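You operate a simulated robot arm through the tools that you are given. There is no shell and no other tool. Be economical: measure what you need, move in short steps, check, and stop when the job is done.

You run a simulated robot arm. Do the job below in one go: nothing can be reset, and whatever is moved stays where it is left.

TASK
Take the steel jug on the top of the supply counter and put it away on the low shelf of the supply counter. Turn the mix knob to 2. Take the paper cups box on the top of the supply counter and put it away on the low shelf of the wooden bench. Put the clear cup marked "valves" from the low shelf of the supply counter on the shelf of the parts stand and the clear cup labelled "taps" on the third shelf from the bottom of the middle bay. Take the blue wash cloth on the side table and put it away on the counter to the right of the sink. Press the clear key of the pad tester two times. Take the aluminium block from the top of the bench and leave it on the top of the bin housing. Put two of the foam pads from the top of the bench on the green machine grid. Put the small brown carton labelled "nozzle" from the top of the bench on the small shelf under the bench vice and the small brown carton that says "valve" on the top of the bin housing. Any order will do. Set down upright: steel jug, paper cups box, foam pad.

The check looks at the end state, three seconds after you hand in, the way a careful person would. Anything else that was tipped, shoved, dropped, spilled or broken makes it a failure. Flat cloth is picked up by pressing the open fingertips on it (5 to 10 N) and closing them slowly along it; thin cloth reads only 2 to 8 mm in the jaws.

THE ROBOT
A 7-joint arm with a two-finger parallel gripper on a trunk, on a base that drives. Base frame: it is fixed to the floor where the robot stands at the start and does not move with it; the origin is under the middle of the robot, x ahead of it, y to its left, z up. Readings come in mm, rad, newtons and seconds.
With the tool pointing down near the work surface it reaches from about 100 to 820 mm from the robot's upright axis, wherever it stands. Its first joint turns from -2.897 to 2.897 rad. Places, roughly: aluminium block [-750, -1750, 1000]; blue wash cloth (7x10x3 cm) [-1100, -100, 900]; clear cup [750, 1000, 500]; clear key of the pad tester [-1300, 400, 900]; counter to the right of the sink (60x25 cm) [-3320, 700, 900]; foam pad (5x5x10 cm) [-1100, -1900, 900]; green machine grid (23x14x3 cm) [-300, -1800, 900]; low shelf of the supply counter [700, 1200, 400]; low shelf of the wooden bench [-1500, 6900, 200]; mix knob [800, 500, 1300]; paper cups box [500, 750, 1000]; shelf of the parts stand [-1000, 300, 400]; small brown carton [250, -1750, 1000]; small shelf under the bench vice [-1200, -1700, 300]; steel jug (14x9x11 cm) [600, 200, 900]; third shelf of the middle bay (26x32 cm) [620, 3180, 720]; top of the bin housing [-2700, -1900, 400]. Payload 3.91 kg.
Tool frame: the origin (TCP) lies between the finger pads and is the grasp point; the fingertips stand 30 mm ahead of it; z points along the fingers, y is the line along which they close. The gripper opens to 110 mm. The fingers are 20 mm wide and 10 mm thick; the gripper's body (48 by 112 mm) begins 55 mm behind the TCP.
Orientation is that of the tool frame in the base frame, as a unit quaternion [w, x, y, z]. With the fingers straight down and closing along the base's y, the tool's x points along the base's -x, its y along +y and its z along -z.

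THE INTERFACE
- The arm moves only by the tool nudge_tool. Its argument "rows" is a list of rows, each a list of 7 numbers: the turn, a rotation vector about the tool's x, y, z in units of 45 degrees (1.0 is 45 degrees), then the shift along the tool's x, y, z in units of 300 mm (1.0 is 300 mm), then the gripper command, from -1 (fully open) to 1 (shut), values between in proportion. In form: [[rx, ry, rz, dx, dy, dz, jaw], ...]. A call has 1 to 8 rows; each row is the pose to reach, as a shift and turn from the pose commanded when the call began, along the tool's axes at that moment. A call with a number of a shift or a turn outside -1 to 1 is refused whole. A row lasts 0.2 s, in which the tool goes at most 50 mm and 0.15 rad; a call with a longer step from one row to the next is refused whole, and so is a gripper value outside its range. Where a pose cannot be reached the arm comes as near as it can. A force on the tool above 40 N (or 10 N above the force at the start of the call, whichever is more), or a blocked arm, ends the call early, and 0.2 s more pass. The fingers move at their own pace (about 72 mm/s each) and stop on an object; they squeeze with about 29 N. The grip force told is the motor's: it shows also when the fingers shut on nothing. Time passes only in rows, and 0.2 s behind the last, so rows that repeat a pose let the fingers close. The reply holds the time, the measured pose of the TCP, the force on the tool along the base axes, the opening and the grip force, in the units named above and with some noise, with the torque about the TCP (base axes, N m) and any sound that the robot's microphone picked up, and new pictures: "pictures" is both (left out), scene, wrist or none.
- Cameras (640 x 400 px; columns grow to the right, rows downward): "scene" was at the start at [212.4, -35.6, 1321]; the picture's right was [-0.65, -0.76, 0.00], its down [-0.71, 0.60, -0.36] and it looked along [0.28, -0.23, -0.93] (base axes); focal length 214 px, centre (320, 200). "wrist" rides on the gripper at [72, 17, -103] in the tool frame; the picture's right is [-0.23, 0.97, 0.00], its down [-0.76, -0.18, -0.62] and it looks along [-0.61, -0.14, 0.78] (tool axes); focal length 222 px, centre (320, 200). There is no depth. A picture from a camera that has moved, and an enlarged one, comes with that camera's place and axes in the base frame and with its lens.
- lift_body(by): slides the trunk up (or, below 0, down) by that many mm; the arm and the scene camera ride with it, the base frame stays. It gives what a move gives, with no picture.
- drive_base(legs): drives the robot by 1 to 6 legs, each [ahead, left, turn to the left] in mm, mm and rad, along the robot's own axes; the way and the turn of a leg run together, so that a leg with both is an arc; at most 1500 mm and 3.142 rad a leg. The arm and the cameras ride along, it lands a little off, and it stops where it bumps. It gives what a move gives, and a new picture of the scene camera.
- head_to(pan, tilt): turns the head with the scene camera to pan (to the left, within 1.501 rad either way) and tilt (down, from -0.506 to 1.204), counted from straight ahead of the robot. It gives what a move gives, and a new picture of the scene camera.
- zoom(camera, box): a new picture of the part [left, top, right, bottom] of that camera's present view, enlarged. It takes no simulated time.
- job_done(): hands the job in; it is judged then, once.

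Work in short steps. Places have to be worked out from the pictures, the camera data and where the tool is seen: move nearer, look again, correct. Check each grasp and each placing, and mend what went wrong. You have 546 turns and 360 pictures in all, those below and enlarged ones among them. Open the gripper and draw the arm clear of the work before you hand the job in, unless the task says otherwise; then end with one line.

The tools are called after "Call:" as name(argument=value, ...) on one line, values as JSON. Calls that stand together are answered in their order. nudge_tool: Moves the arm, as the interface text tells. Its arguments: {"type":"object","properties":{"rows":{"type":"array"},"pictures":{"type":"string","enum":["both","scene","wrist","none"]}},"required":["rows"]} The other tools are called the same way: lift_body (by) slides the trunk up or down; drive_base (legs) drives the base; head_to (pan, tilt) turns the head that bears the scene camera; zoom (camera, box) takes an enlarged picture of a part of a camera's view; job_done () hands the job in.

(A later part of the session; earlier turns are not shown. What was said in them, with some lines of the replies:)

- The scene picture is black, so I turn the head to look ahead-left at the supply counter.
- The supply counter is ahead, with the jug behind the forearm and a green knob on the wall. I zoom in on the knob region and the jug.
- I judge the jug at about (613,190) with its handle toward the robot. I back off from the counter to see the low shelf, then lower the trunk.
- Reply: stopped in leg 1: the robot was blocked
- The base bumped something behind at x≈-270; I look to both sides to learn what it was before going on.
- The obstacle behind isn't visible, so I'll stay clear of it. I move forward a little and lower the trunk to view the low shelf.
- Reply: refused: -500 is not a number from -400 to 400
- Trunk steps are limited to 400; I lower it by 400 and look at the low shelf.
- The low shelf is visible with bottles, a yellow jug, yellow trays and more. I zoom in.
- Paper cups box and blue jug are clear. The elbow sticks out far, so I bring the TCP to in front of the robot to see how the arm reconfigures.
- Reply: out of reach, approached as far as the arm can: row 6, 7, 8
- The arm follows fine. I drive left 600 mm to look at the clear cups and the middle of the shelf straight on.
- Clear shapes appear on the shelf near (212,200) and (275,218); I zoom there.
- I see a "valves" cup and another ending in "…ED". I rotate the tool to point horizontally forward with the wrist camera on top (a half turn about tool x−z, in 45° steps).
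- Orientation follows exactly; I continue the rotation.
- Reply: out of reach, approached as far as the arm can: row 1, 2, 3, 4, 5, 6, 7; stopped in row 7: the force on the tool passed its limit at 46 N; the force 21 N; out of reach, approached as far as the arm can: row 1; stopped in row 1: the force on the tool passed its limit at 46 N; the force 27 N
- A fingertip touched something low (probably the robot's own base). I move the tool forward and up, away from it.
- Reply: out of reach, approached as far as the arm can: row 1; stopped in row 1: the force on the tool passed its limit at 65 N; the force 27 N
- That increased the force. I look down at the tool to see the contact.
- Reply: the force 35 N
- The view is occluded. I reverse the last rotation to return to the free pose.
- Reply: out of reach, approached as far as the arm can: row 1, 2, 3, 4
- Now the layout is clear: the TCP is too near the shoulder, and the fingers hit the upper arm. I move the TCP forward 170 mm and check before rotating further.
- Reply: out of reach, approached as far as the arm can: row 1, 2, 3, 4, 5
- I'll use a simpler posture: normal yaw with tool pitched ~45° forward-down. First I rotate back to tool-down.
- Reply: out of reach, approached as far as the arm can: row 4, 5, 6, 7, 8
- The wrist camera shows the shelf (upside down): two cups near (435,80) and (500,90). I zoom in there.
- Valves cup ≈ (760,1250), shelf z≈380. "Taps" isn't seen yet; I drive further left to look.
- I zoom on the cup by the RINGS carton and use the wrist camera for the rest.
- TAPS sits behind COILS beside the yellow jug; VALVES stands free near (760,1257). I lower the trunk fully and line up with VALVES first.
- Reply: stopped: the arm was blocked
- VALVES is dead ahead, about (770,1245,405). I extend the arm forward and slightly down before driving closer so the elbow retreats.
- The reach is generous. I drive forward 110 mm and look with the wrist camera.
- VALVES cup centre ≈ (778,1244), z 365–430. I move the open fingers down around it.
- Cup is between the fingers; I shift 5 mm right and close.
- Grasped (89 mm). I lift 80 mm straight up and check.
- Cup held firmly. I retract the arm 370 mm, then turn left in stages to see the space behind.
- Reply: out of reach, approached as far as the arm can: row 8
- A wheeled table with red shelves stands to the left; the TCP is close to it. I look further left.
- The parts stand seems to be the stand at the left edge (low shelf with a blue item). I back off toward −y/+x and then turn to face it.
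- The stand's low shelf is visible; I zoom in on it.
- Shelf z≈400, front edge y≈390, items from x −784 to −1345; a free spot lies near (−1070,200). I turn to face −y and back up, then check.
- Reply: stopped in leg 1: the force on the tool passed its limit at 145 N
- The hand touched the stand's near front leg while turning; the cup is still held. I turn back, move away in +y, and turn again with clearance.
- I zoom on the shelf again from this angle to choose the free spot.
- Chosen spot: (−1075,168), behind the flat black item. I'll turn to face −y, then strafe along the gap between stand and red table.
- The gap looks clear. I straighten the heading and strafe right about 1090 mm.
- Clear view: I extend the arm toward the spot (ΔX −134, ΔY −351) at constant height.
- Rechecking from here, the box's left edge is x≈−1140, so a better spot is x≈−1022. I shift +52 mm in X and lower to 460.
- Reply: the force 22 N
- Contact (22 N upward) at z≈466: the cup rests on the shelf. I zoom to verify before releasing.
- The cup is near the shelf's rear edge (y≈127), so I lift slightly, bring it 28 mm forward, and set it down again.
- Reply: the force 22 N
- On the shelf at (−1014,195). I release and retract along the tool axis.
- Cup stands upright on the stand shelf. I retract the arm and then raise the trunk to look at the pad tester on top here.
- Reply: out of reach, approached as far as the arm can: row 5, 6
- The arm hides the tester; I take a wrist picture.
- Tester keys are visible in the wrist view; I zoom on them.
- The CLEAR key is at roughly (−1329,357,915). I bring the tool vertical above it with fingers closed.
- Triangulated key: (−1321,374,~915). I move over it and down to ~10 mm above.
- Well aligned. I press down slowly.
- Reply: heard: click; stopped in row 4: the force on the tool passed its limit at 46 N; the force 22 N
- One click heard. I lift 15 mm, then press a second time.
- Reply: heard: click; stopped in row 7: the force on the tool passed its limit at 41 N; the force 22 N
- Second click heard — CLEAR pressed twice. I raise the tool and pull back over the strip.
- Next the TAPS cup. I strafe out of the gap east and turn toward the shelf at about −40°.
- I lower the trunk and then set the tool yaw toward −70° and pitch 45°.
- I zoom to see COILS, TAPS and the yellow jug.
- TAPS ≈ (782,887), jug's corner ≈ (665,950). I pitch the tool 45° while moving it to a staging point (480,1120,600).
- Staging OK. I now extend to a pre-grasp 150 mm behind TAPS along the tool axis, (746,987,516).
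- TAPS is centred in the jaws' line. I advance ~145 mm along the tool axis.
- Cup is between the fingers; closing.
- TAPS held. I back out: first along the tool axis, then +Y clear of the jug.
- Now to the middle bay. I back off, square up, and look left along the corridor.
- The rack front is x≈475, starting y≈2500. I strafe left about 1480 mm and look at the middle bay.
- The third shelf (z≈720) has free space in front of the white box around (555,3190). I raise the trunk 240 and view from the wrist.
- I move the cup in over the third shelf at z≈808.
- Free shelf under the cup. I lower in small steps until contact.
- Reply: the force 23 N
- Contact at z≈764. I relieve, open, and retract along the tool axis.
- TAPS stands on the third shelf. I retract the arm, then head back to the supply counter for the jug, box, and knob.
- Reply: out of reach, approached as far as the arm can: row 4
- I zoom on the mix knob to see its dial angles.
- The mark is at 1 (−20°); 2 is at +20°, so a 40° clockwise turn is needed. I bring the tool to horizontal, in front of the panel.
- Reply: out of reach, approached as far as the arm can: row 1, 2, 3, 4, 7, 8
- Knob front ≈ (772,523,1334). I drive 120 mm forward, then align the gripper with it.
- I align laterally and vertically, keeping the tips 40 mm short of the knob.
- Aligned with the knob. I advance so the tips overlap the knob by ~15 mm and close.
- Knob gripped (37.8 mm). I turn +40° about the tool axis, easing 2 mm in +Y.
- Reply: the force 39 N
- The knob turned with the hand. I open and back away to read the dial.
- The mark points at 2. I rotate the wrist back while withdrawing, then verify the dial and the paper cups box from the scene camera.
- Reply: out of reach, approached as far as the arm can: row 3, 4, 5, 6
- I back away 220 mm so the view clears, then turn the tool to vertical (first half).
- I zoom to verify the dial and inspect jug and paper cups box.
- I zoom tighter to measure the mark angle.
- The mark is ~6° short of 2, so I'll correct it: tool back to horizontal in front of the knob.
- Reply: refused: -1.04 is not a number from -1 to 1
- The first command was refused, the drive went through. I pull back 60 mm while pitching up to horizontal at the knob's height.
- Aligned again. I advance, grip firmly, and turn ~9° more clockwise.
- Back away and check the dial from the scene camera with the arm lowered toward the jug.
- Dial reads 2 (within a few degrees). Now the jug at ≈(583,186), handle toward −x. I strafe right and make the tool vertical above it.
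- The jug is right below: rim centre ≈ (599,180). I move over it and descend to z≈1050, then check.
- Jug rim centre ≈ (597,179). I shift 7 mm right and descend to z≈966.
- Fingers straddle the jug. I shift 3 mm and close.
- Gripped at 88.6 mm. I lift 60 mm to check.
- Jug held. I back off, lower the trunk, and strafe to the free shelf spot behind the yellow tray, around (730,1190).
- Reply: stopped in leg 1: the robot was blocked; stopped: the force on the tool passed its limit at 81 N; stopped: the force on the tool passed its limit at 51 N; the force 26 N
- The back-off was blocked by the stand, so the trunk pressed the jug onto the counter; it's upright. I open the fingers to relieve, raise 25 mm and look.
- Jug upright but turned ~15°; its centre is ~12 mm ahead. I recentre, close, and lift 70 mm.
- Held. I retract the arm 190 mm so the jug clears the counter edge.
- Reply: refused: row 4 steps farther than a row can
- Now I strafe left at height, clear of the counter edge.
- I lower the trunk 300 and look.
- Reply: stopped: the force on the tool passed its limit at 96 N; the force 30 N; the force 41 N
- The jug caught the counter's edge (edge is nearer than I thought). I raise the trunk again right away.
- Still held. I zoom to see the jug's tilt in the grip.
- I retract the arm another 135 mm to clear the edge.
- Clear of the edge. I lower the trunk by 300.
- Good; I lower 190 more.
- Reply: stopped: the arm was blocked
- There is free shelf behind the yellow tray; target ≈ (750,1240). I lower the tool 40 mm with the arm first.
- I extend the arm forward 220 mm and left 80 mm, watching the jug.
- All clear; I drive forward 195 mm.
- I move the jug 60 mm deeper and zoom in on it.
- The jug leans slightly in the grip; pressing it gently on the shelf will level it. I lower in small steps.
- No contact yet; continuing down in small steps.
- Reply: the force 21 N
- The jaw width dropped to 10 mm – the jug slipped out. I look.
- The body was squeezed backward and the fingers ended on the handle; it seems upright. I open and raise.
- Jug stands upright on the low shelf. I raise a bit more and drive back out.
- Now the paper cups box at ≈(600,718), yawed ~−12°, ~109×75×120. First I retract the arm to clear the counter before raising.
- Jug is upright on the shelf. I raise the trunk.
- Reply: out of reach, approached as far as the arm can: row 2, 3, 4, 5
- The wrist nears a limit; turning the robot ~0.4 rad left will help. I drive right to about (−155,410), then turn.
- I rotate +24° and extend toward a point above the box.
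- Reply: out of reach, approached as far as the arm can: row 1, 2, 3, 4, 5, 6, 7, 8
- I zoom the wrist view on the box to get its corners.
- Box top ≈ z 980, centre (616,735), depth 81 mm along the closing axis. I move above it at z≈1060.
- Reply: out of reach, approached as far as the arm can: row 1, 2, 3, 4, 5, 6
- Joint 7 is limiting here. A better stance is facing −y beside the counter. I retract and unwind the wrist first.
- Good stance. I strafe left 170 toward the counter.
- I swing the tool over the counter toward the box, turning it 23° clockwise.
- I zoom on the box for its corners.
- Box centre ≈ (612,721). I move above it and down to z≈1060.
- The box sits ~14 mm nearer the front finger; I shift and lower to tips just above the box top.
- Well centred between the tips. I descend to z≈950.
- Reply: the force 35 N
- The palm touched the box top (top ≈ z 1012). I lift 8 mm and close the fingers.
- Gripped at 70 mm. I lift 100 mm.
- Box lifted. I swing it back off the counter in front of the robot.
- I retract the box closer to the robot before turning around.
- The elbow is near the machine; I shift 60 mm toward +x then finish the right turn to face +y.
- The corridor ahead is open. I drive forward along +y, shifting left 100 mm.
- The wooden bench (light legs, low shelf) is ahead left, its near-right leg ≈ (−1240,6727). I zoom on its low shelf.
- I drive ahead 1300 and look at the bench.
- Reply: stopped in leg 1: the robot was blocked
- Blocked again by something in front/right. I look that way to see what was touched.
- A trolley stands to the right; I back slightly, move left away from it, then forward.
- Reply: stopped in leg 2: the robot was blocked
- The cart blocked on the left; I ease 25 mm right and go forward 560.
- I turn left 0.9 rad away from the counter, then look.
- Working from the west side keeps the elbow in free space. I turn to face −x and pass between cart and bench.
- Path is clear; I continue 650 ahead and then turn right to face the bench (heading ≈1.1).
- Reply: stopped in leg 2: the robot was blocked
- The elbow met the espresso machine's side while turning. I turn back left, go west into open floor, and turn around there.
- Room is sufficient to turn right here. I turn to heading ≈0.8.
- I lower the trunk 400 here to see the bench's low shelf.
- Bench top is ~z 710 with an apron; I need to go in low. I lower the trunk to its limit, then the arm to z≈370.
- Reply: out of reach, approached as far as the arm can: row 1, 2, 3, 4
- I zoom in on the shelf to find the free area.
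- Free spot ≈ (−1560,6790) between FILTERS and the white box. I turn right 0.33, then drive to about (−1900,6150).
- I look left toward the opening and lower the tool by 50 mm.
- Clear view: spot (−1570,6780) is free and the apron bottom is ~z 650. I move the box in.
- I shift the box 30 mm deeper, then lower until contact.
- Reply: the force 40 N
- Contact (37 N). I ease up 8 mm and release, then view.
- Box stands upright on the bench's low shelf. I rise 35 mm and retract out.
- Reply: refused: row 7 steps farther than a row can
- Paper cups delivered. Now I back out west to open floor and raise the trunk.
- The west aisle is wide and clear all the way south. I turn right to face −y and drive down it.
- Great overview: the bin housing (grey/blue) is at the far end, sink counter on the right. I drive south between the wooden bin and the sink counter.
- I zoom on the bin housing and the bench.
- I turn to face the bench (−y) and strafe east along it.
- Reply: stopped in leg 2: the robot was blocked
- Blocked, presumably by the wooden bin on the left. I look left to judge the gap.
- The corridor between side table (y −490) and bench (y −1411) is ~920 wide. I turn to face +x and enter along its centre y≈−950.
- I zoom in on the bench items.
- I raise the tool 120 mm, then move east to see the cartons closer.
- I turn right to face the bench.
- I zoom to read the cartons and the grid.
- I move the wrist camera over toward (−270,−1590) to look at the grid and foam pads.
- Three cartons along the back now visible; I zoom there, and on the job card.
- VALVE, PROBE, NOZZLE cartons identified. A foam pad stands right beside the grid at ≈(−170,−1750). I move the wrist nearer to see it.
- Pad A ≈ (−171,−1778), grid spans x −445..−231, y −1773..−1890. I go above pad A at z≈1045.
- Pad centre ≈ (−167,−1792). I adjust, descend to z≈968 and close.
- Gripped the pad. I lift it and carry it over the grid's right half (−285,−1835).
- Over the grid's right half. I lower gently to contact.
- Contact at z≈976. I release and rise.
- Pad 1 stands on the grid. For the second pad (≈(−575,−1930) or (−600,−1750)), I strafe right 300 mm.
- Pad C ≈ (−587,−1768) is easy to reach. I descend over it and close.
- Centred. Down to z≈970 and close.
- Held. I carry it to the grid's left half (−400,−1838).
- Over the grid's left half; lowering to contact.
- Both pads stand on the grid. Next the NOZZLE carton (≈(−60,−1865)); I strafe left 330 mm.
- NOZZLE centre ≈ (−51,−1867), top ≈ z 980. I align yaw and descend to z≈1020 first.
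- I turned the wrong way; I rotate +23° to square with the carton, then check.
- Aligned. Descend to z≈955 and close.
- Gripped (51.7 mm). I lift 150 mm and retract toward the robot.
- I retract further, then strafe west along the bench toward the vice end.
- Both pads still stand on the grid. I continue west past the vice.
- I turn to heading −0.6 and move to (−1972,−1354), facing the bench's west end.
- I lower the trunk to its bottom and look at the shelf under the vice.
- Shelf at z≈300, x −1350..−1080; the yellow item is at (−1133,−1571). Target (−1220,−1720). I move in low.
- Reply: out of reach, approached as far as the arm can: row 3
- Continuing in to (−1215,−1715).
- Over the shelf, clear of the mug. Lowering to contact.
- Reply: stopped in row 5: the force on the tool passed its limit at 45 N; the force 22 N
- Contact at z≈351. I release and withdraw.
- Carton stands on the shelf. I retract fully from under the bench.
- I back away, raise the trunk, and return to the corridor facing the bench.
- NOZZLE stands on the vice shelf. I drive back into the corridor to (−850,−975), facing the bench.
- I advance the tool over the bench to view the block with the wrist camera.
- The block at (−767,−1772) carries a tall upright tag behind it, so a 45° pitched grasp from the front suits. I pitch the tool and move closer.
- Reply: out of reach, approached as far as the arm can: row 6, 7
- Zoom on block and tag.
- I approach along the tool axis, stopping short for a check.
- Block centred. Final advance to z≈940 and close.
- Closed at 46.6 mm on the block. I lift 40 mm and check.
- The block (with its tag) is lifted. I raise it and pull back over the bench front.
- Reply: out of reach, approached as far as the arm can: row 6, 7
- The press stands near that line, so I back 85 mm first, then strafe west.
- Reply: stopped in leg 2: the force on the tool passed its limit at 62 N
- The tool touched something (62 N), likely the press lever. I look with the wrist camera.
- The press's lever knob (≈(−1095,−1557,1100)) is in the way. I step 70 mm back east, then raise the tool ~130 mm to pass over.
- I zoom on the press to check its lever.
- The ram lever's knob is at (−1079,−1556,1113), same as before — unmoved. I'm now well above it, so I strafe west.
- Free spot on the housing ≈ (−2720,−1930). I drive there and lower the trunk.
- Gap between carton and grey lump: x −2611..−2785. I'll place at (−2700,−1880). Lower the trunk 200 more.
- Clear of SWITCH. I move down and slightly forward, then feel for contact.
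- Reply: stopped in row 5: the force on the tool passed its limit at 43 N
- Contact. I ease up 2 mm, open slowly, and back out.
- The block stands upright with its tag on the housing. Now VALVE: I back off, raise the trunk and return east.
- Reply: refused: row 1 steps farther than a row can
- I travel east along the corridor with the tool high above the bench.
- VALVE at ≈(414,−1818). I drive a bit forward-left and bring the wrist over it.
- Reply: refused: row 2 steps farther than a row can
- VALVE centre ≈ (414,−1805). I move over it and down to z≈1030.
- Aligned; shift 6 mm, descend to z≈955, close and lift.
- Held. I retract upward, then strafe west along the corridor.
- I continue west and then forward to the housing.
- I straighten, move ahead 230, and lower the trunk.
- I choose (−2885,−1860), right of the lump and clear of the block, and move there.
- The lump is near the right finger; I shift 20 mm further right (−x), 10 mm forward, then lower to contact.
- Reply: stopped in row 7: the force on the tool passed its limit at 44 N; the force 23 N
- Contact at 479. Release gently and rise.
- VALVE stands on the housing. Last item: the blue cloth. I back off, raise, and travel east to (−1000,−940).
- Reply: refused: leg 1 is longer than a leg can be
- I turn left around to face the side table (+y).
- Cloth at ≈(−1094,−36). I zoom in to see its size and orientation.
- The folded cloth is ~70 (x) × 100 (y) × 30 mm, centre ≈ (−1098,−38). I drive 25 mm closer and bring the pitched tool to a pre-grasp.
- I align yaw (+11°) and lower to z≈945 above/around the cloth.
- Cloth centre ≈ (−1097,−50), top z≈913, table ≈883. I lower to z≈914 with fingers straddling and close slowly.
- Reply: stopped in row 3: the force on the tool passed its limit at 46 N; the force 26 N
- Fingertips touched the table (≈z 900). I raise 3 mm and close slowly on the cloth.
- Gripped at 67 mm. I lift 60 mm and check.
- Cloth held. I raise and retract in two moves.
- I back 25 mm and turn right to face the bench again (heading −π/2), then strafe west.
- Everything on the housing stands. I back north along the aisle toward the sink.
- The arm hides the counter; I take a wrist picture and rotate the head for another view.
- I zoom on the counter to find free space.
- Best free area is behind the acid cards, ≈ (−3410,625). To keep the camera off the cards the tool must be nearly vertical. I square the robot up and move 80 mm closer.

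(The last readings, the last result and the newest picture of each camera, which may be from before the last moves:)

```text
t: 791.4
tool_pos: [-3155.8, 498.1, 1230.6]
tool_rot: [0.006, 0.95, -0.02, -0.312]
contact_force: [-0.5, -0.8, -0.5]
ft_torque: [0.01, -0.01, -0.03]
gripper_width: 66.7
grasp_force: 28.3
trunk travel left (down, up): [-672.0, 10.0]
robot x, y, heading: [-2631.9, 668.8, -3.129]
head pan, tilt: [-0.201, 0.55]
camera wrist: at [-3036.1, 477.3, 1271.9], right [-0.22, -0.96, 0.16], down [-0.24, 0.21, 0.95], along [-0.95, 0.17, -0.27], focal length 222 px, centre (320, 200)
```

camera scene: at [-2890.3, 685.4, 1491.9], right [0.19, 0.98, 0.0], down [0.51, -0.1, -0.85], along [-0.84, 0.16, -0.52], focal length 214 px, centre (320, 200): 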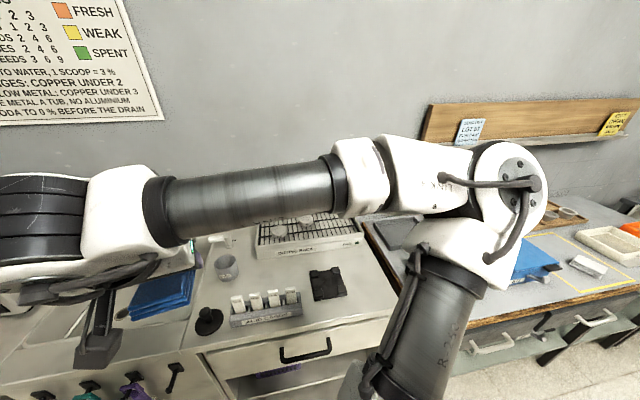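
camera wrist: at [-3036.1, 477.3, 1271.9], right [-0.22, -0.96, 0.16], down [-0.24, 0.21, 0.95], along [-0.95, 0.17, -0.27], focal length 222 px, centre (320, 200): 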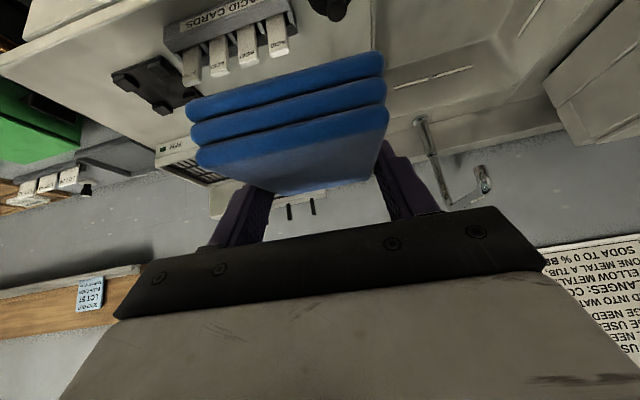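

I zoom the scene for refined positions.

Call:
zoom(camera="scene", box=[180, 200, 380, 340])

```text
2.86 times, centred on (280, 270) of scene
camera zoom: at [-2889.3, 685.3, 1492.1], right [0.19, 0.98, 0.0], down [0.51, -0.1, -0.85], along [-0.84, 0.16, -0.52], focal length 613 px, centre (434, 0)
```

zoom: 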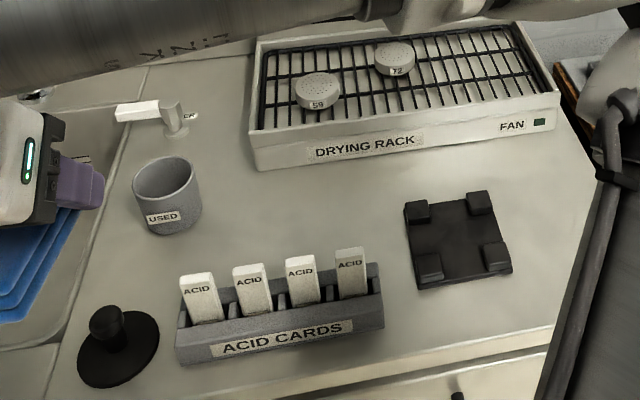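

Free area x −3475..−3282, y 512..741. I bring the tool near-vertical over (−3400,622) at z≈1170.

Call:
nudge_tool(rows=[[0, 0.06, 0, -0.07, -0.05, 0.08, 0.8], [0, 0.12, 0, -0.14, -0.1, 0.16, 0.8], [0, 0.18, 0, -0.21, -0.15, 0.24, 0.8], [0, 0.25, 0, -0.28, -0.2, 0.32, 0.8], [0, 0.31, 0, -0.35, -0.25, 0.4, 0.8], [0, 0.37, 0, -0.42, -0.3, 0.48, 0.8], [0, 0.43, 0, -0.48, -0.34, 0.56, 0.8], [0, 0.49, 0, -0.55, -0.39, 0.64, 0.8]], pictures="both")

```text
t: 793.2
tool_pos: [-3397.3, 619.7, 1169.3]
tool_rot: [0.012, 0.992, -0.017, -0.124]
contact_force: [0.4, 0.6, -2.0]
ft_torque: [0.0, 0.0, 0.02]
gripper_width: 67.0
grasp_force: 28.6
trunk travel left (down, up): [-672.0, 10.0]
robot x, y, heading: [-2632.0, 668.8, -3.137]
head pan, tilt: [-0.201, 0.55]
no pictures are left
```

No pictures remain, so I proceed on readings. The spot and clearances are known; I descend vertically, first 150 mm.

Call:
nudge_tool(rows=[[0, 0, 0, 0.035, -0.004, 0.14, 0.8], [0, 0, 0, 0.07, -0.008, 0.28, 0.8], [0, 0, 0, 0.1, -0.011, 0.4, 0.8], [0, 0, 0, 0.123, -0.014, 0.485, 0.8], [0, 0, 0, 0.123, -0.014, 0.485, 0.8]], pictures="none")

```text
t: 794.4
tool_pos: [-3398.8, 622.8, 1019.3]
tool_rot: [0.011, 0.992, -0.018, -0.124]
contact_force: [-0.1, -0.5, -0.6]
ft_torque: [-0.02, 0.01, 0.0]
gripper_width: 66.5
grasp_force: 29.4
trunk travel left (down, up): [-672.0, 10.0]
robot x, y, heading: [-2629.3, 670.4, -3.138]
head pan, tilt: [-0.201, 0.55]
no pictures are left
```

No contact at 1019. Continuing down in small steps to feel the counter.

Call:
nudge_tool(rows=[[0, 0, 0, 0.016, -0.002, 0.065, 0.8], [0, 0, 0, 0.028, -0.003, 0.11, 0.8], [0, 0, 0, 0.036, -0.004, 0.142, 0.8], [0, 0, 0, 0.043, -0.005, 0.17, 0.8], [0, 0, 0, 0.049, -0.006, 0.194, 0.8], [0, 0, 0, 0.055, -0.006, 0.217, 0.8], [0, 0, 0, 0.06, -0.007, 0.237, 0.8]], pictures="none")

```text
t: 796.0
tool_pos: [-3397.6, 621.2, 948.5]
tool_rot: [0.01, 0.992, -0.018, -0.124]
contact_force: [-0.8, 0.7, -1.3]
ft_torque: [0.03, 0.01, -0.01]
gripper_width: 66.9
grasp_force: 29.7
trunk travel left (down, up): [-672.0, 10.0]
robot x, y, heading: [-2630.2, 668.5, -3.128]
head pan, tilt: [-0.201, 0.55]
no pictures are left
```

Call:
nudge_tool(rows=[[0, 0, 0, 0.005, 0, 0.018, 0.8], [0, 0, 0, 0.009, 0, 0.035, 0.8], [0, 0, 0, 0.013, 0, 0.05, 0.8], [0, 0, 0, 0.017, 0, 0.065, 0.8], [0, 0, 0, 0.02, 0, 0.08, 0.8]], pictures="none")

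```text
t: 797.0
tool_pos: [-3396.6, 620.4, 932.7]
tool_rot: [0.012, 0.991, -0.017, -0.13]
contact_force: [5.0, 0.5, 19.7]
ft_torque: [0.27, 0.07, -0.12]
gripper_width: 67.2
grasp_force: 29.1
trunk travel left (down, up): [-672.0, 10.0]
robot x, y, heading: [-2630.4, 671.3, -3.136]
head pan, tilt: [-0.201, 0.55]
stopped in row 5: the force on the tool passed its limit at 48 N (the readings are from after the stop); the commanded pose is now the measured one
no pictures are left
```

Contact at z≈932. I ease 1 mm, open slowly so the cloth settles flat, then rise straight up.

Call:
nudge_tool(rows=[[0, 0, 0, -0.001, 0, -0.004, 0.2], [0, 0, 0, -0.001, 0, -0.004, -0.1], [0, 0, 0, -0.001, 0, -0.004, -0.25], [0, 0, 0, -0.001, 0, -0.004, -0.4], [0, 0, 0, -0.001, 0, -0.004, -0.6], [0, 0, 0, -0.001, 0, -0.004, -0.7], [0, 0, 0, -0.001, 0, -0.004, -0.7]], pictures="none")

Call:
nudge_tool(rows=[[0, 0, 0, -0.02, 0, -0.08, -0.7], [0, 0, 0, -0.05, 0, -0.2, -0.7], [0, 0, 0, -0.08, 0, -0.33, -0.7], [0, 0, 0, -0.12, 0, -0.47, -0.7], [0, 0, 0, -0.15, 0, -0.6, -0.7]], pictures="none")

```text
t: 798.6
tool_pos: [-3397.5, 618.1, 932.9]
tool_rot: [0.012, 0.992, -0.017, -0.128]
contact_force: [2.4, -18.2, 20.3]
ft_torque: [0.28, -0.17, -0.15]
gripper_width: 83.8
grasp_force: 0.1
trunk travel left (down, up): [-672.0, 10.0]
robot x, y, heading: [-2634.5, 668.6, -3.139]
head pan, tilt: [-0.201, 0.55]
no pictures are left
```

```text
t: 799.9
tool_pos: [-3395.0, 628.4, 1115.0]
tool_rot: [0.011, 0.992, -0.018, -0.127]
contact_force: [0.0, 0.4, 0.2]
ft_torque: [-0.02, -0.01, -0.01]
gripper_width: 93.5
grasp_force: 0.1
trunk travel left (down, up): [-672.0, 10.0]
robot x, y, heading: [-2628.9, 669.5, -3.136]
head pan, tilt: [-0.201, 0.55]
no pictures are left
```

Readings suggest the fingertips met the counter and the cloth was released. I close the empty gripper to verify nothing is held.

Call:
nudge_tool(rows=[[0, 0, 0, 0, 0, -0.05, 0], [0, 0, 0, 0, 0, -0.05, 0.6], [0, 0, 0, 0, 0, -0.05, 1], [0, 0, 0, 0, 0, -0.05, 1], [0, 0, 0, 0, 0, -0.05, 1], [0, 0, 0, 0, 0, -0.05, 1]], pictures="none")

```text
t: 801.2
tool_pos: [-3392.4, 629.0, 1129.8]
tool_rot: [0.012, 0.992, -0.017, -0.127]
contact_force: [0.4, -0.1, -1.6]
ft_torque: [-0.01, -0.05, 0.02]
gripper_width: 0.0
grasp_force: 28.8
trunk travel left (down, up): [-672.0, 10.0]
robot x, y, heading: [-2630.7, 670.2, -3.136]
head pan, tilt: [-0.201, 0.55]
no pictures are left
```

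Gripper is empty. I probe gently with the closed fingertips to confirm the cloth lies there (expected top ≈ z 930 → TCP ≈ 962).

Call:
nudge_tool(rows=[[0, 0, 0, 0.035, -0.004, 0.14, 1], [0, 0, 0, 0.07, -0.008, 0.28, 1], [0, 0, 0, 0.1, -0.011, 0.4, 1], [0, 0, 0, 0.123, -0.014, 0.485, 1], [0, 0, 0, 0.128, -0.014, 0.51, 1], [0, 0, 0, 0.133, -0.014, 0.53, 1], [0, 0, 0, 0.137, -0.015, 0.545, 1]], pictures="none")

```text
t: 802.9
tool_pos: [-3393.9, 626.8, 960.8]
tool_rot: [0.011, 0.992, -0.018, -0.126]
contact_force: [0.1, 0.1, 0.4]
ft_torque: [0.02, 0.02, 0.03]
gripper_width: 0.3
grasp_force: 28.8
trunk travel left (down, up): [-672.0, 10.0]
robot x, y, heading: [-2628.8, 666.3, -3.133]
head pan, tilt: [-0.201, 0.55]
no pictures are left
```

Call:
nudge_tool(rows=[[0, 0, 0, 0.003, 0, 0.013, 1], [0, 0, 0, 0.006, 0, 0.026, 1], [0, 0, 0, 0.009, 0, 0.038, 1], [0, 0, 0, 0.012, 0, 0.05, 1]], pictures="none")

```text
t: 803.8
tool_pos: [-3394.3, 625.2, 955.7]
tool_rot: [0.013, 0.991, -0.017, -0.134]
contact_force: [6.4, 2.0, 23.1]
ft_torque: [0.06, -0.22, 0.01]
gripper_width: 0.0
grasp_force: 28.6
trunk travel left (down, up): [-672.0, 10.0]
robot x, y, heading: [-2632.0, 665.0, -3.137]
head pan, tilt: [-0.201, 0.55]
stopped in row 4: the force on the tool passed its limit at 45 N (the readings are from after the stop); the commanded pose is now the measured one
no pictures are left
```

Contact at ≈24 mm above the counter: the cloth lies there. I rise straight up, open the gripper and drive back clear.

Call:
nudge_tool(rows=[[0, 0, 0, -0.035, 0.004, -0.14, 1], [0, 0, 0, -0.07, 0.008, -0.28, 1], [0, 0, 0, -0.1, 0.011, -0.42, 0], [0, 0, 0, -0.14, 0.015, -0.56, -1], [0, 0, 0, -0.17, 0.018, -0.7, -1], [0, 0, 0, -0.2, 0.02, -0.82, -1]], pictures="none")

Call:
drive_base(legs=[[-150, 0, 0]])

```text
t: 805.2
tool_pos: [-3393.1, 621.3, 1203.6]
tool_rot: [0.013, 0.991, -0.017, -0.131]
contact_force: [0.6, 0.3, 0.2]
ft_torque: [-0.03, -0.01, -0.03]
gripper_width: 109.9
grasp_force: 0.0
trunk travel left (down, up): [-672.0, 10.0]
robot x, y, heading: [-2632.0, 670.7, -3.133]
head pan, tilt: [-0.201, 0.55]
no pictures are left
```

```text
t: 806.6
tool_pos: [-3243.3, 624.7, 1204.4]
tool_rot: [0.01, 0.991, -0.019, -0.132]
contact_force: [0.6, 0.4, 0.7]
ft_torque: [-0.03, -0.02, -0.01]
gripper_width: 110.2
grasp_force: 0.2
trunk travel left (down, up): [-672.0, 10.0]
robot x, y, heading: [-2481.9, 671.6, -3.143]
head pan, tilt: [-0.201, 0.55]
```

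The gripper is open and I'm above the counter; one more step back clears the work, then I hand in.

Call:
drive_base(legs=[[-150, 0, 0]])

Call:
job_done()

```text
t: 807.9
tool_pos: [-3093.7, 624.5, 1205.1]
tool_rot: [0.012, 0.991, -0.018, -0.132]
contact_force: [-0.2, -0.1, -0.2]
ft_torque: [0.0, -0.01, -0.03]
gripper_width: 110.1
grasp_force: 0.1
trunk travel left (down, up): [-672.0, 10.0]
robot x, y, heading: [-2332.0, 670.8, -3.137]
head pan, tilt: [-0.201, 0.55]
```

```text
The job is handed in.
```

I did every task and handed the job in, but my pictures ran out before the last placement, so I placed the cloth by touch. A probe at the release spot met something about 24 mm above the counter. On the way I bumped several fixtures and a floor trolley, which may have shifted slightly.
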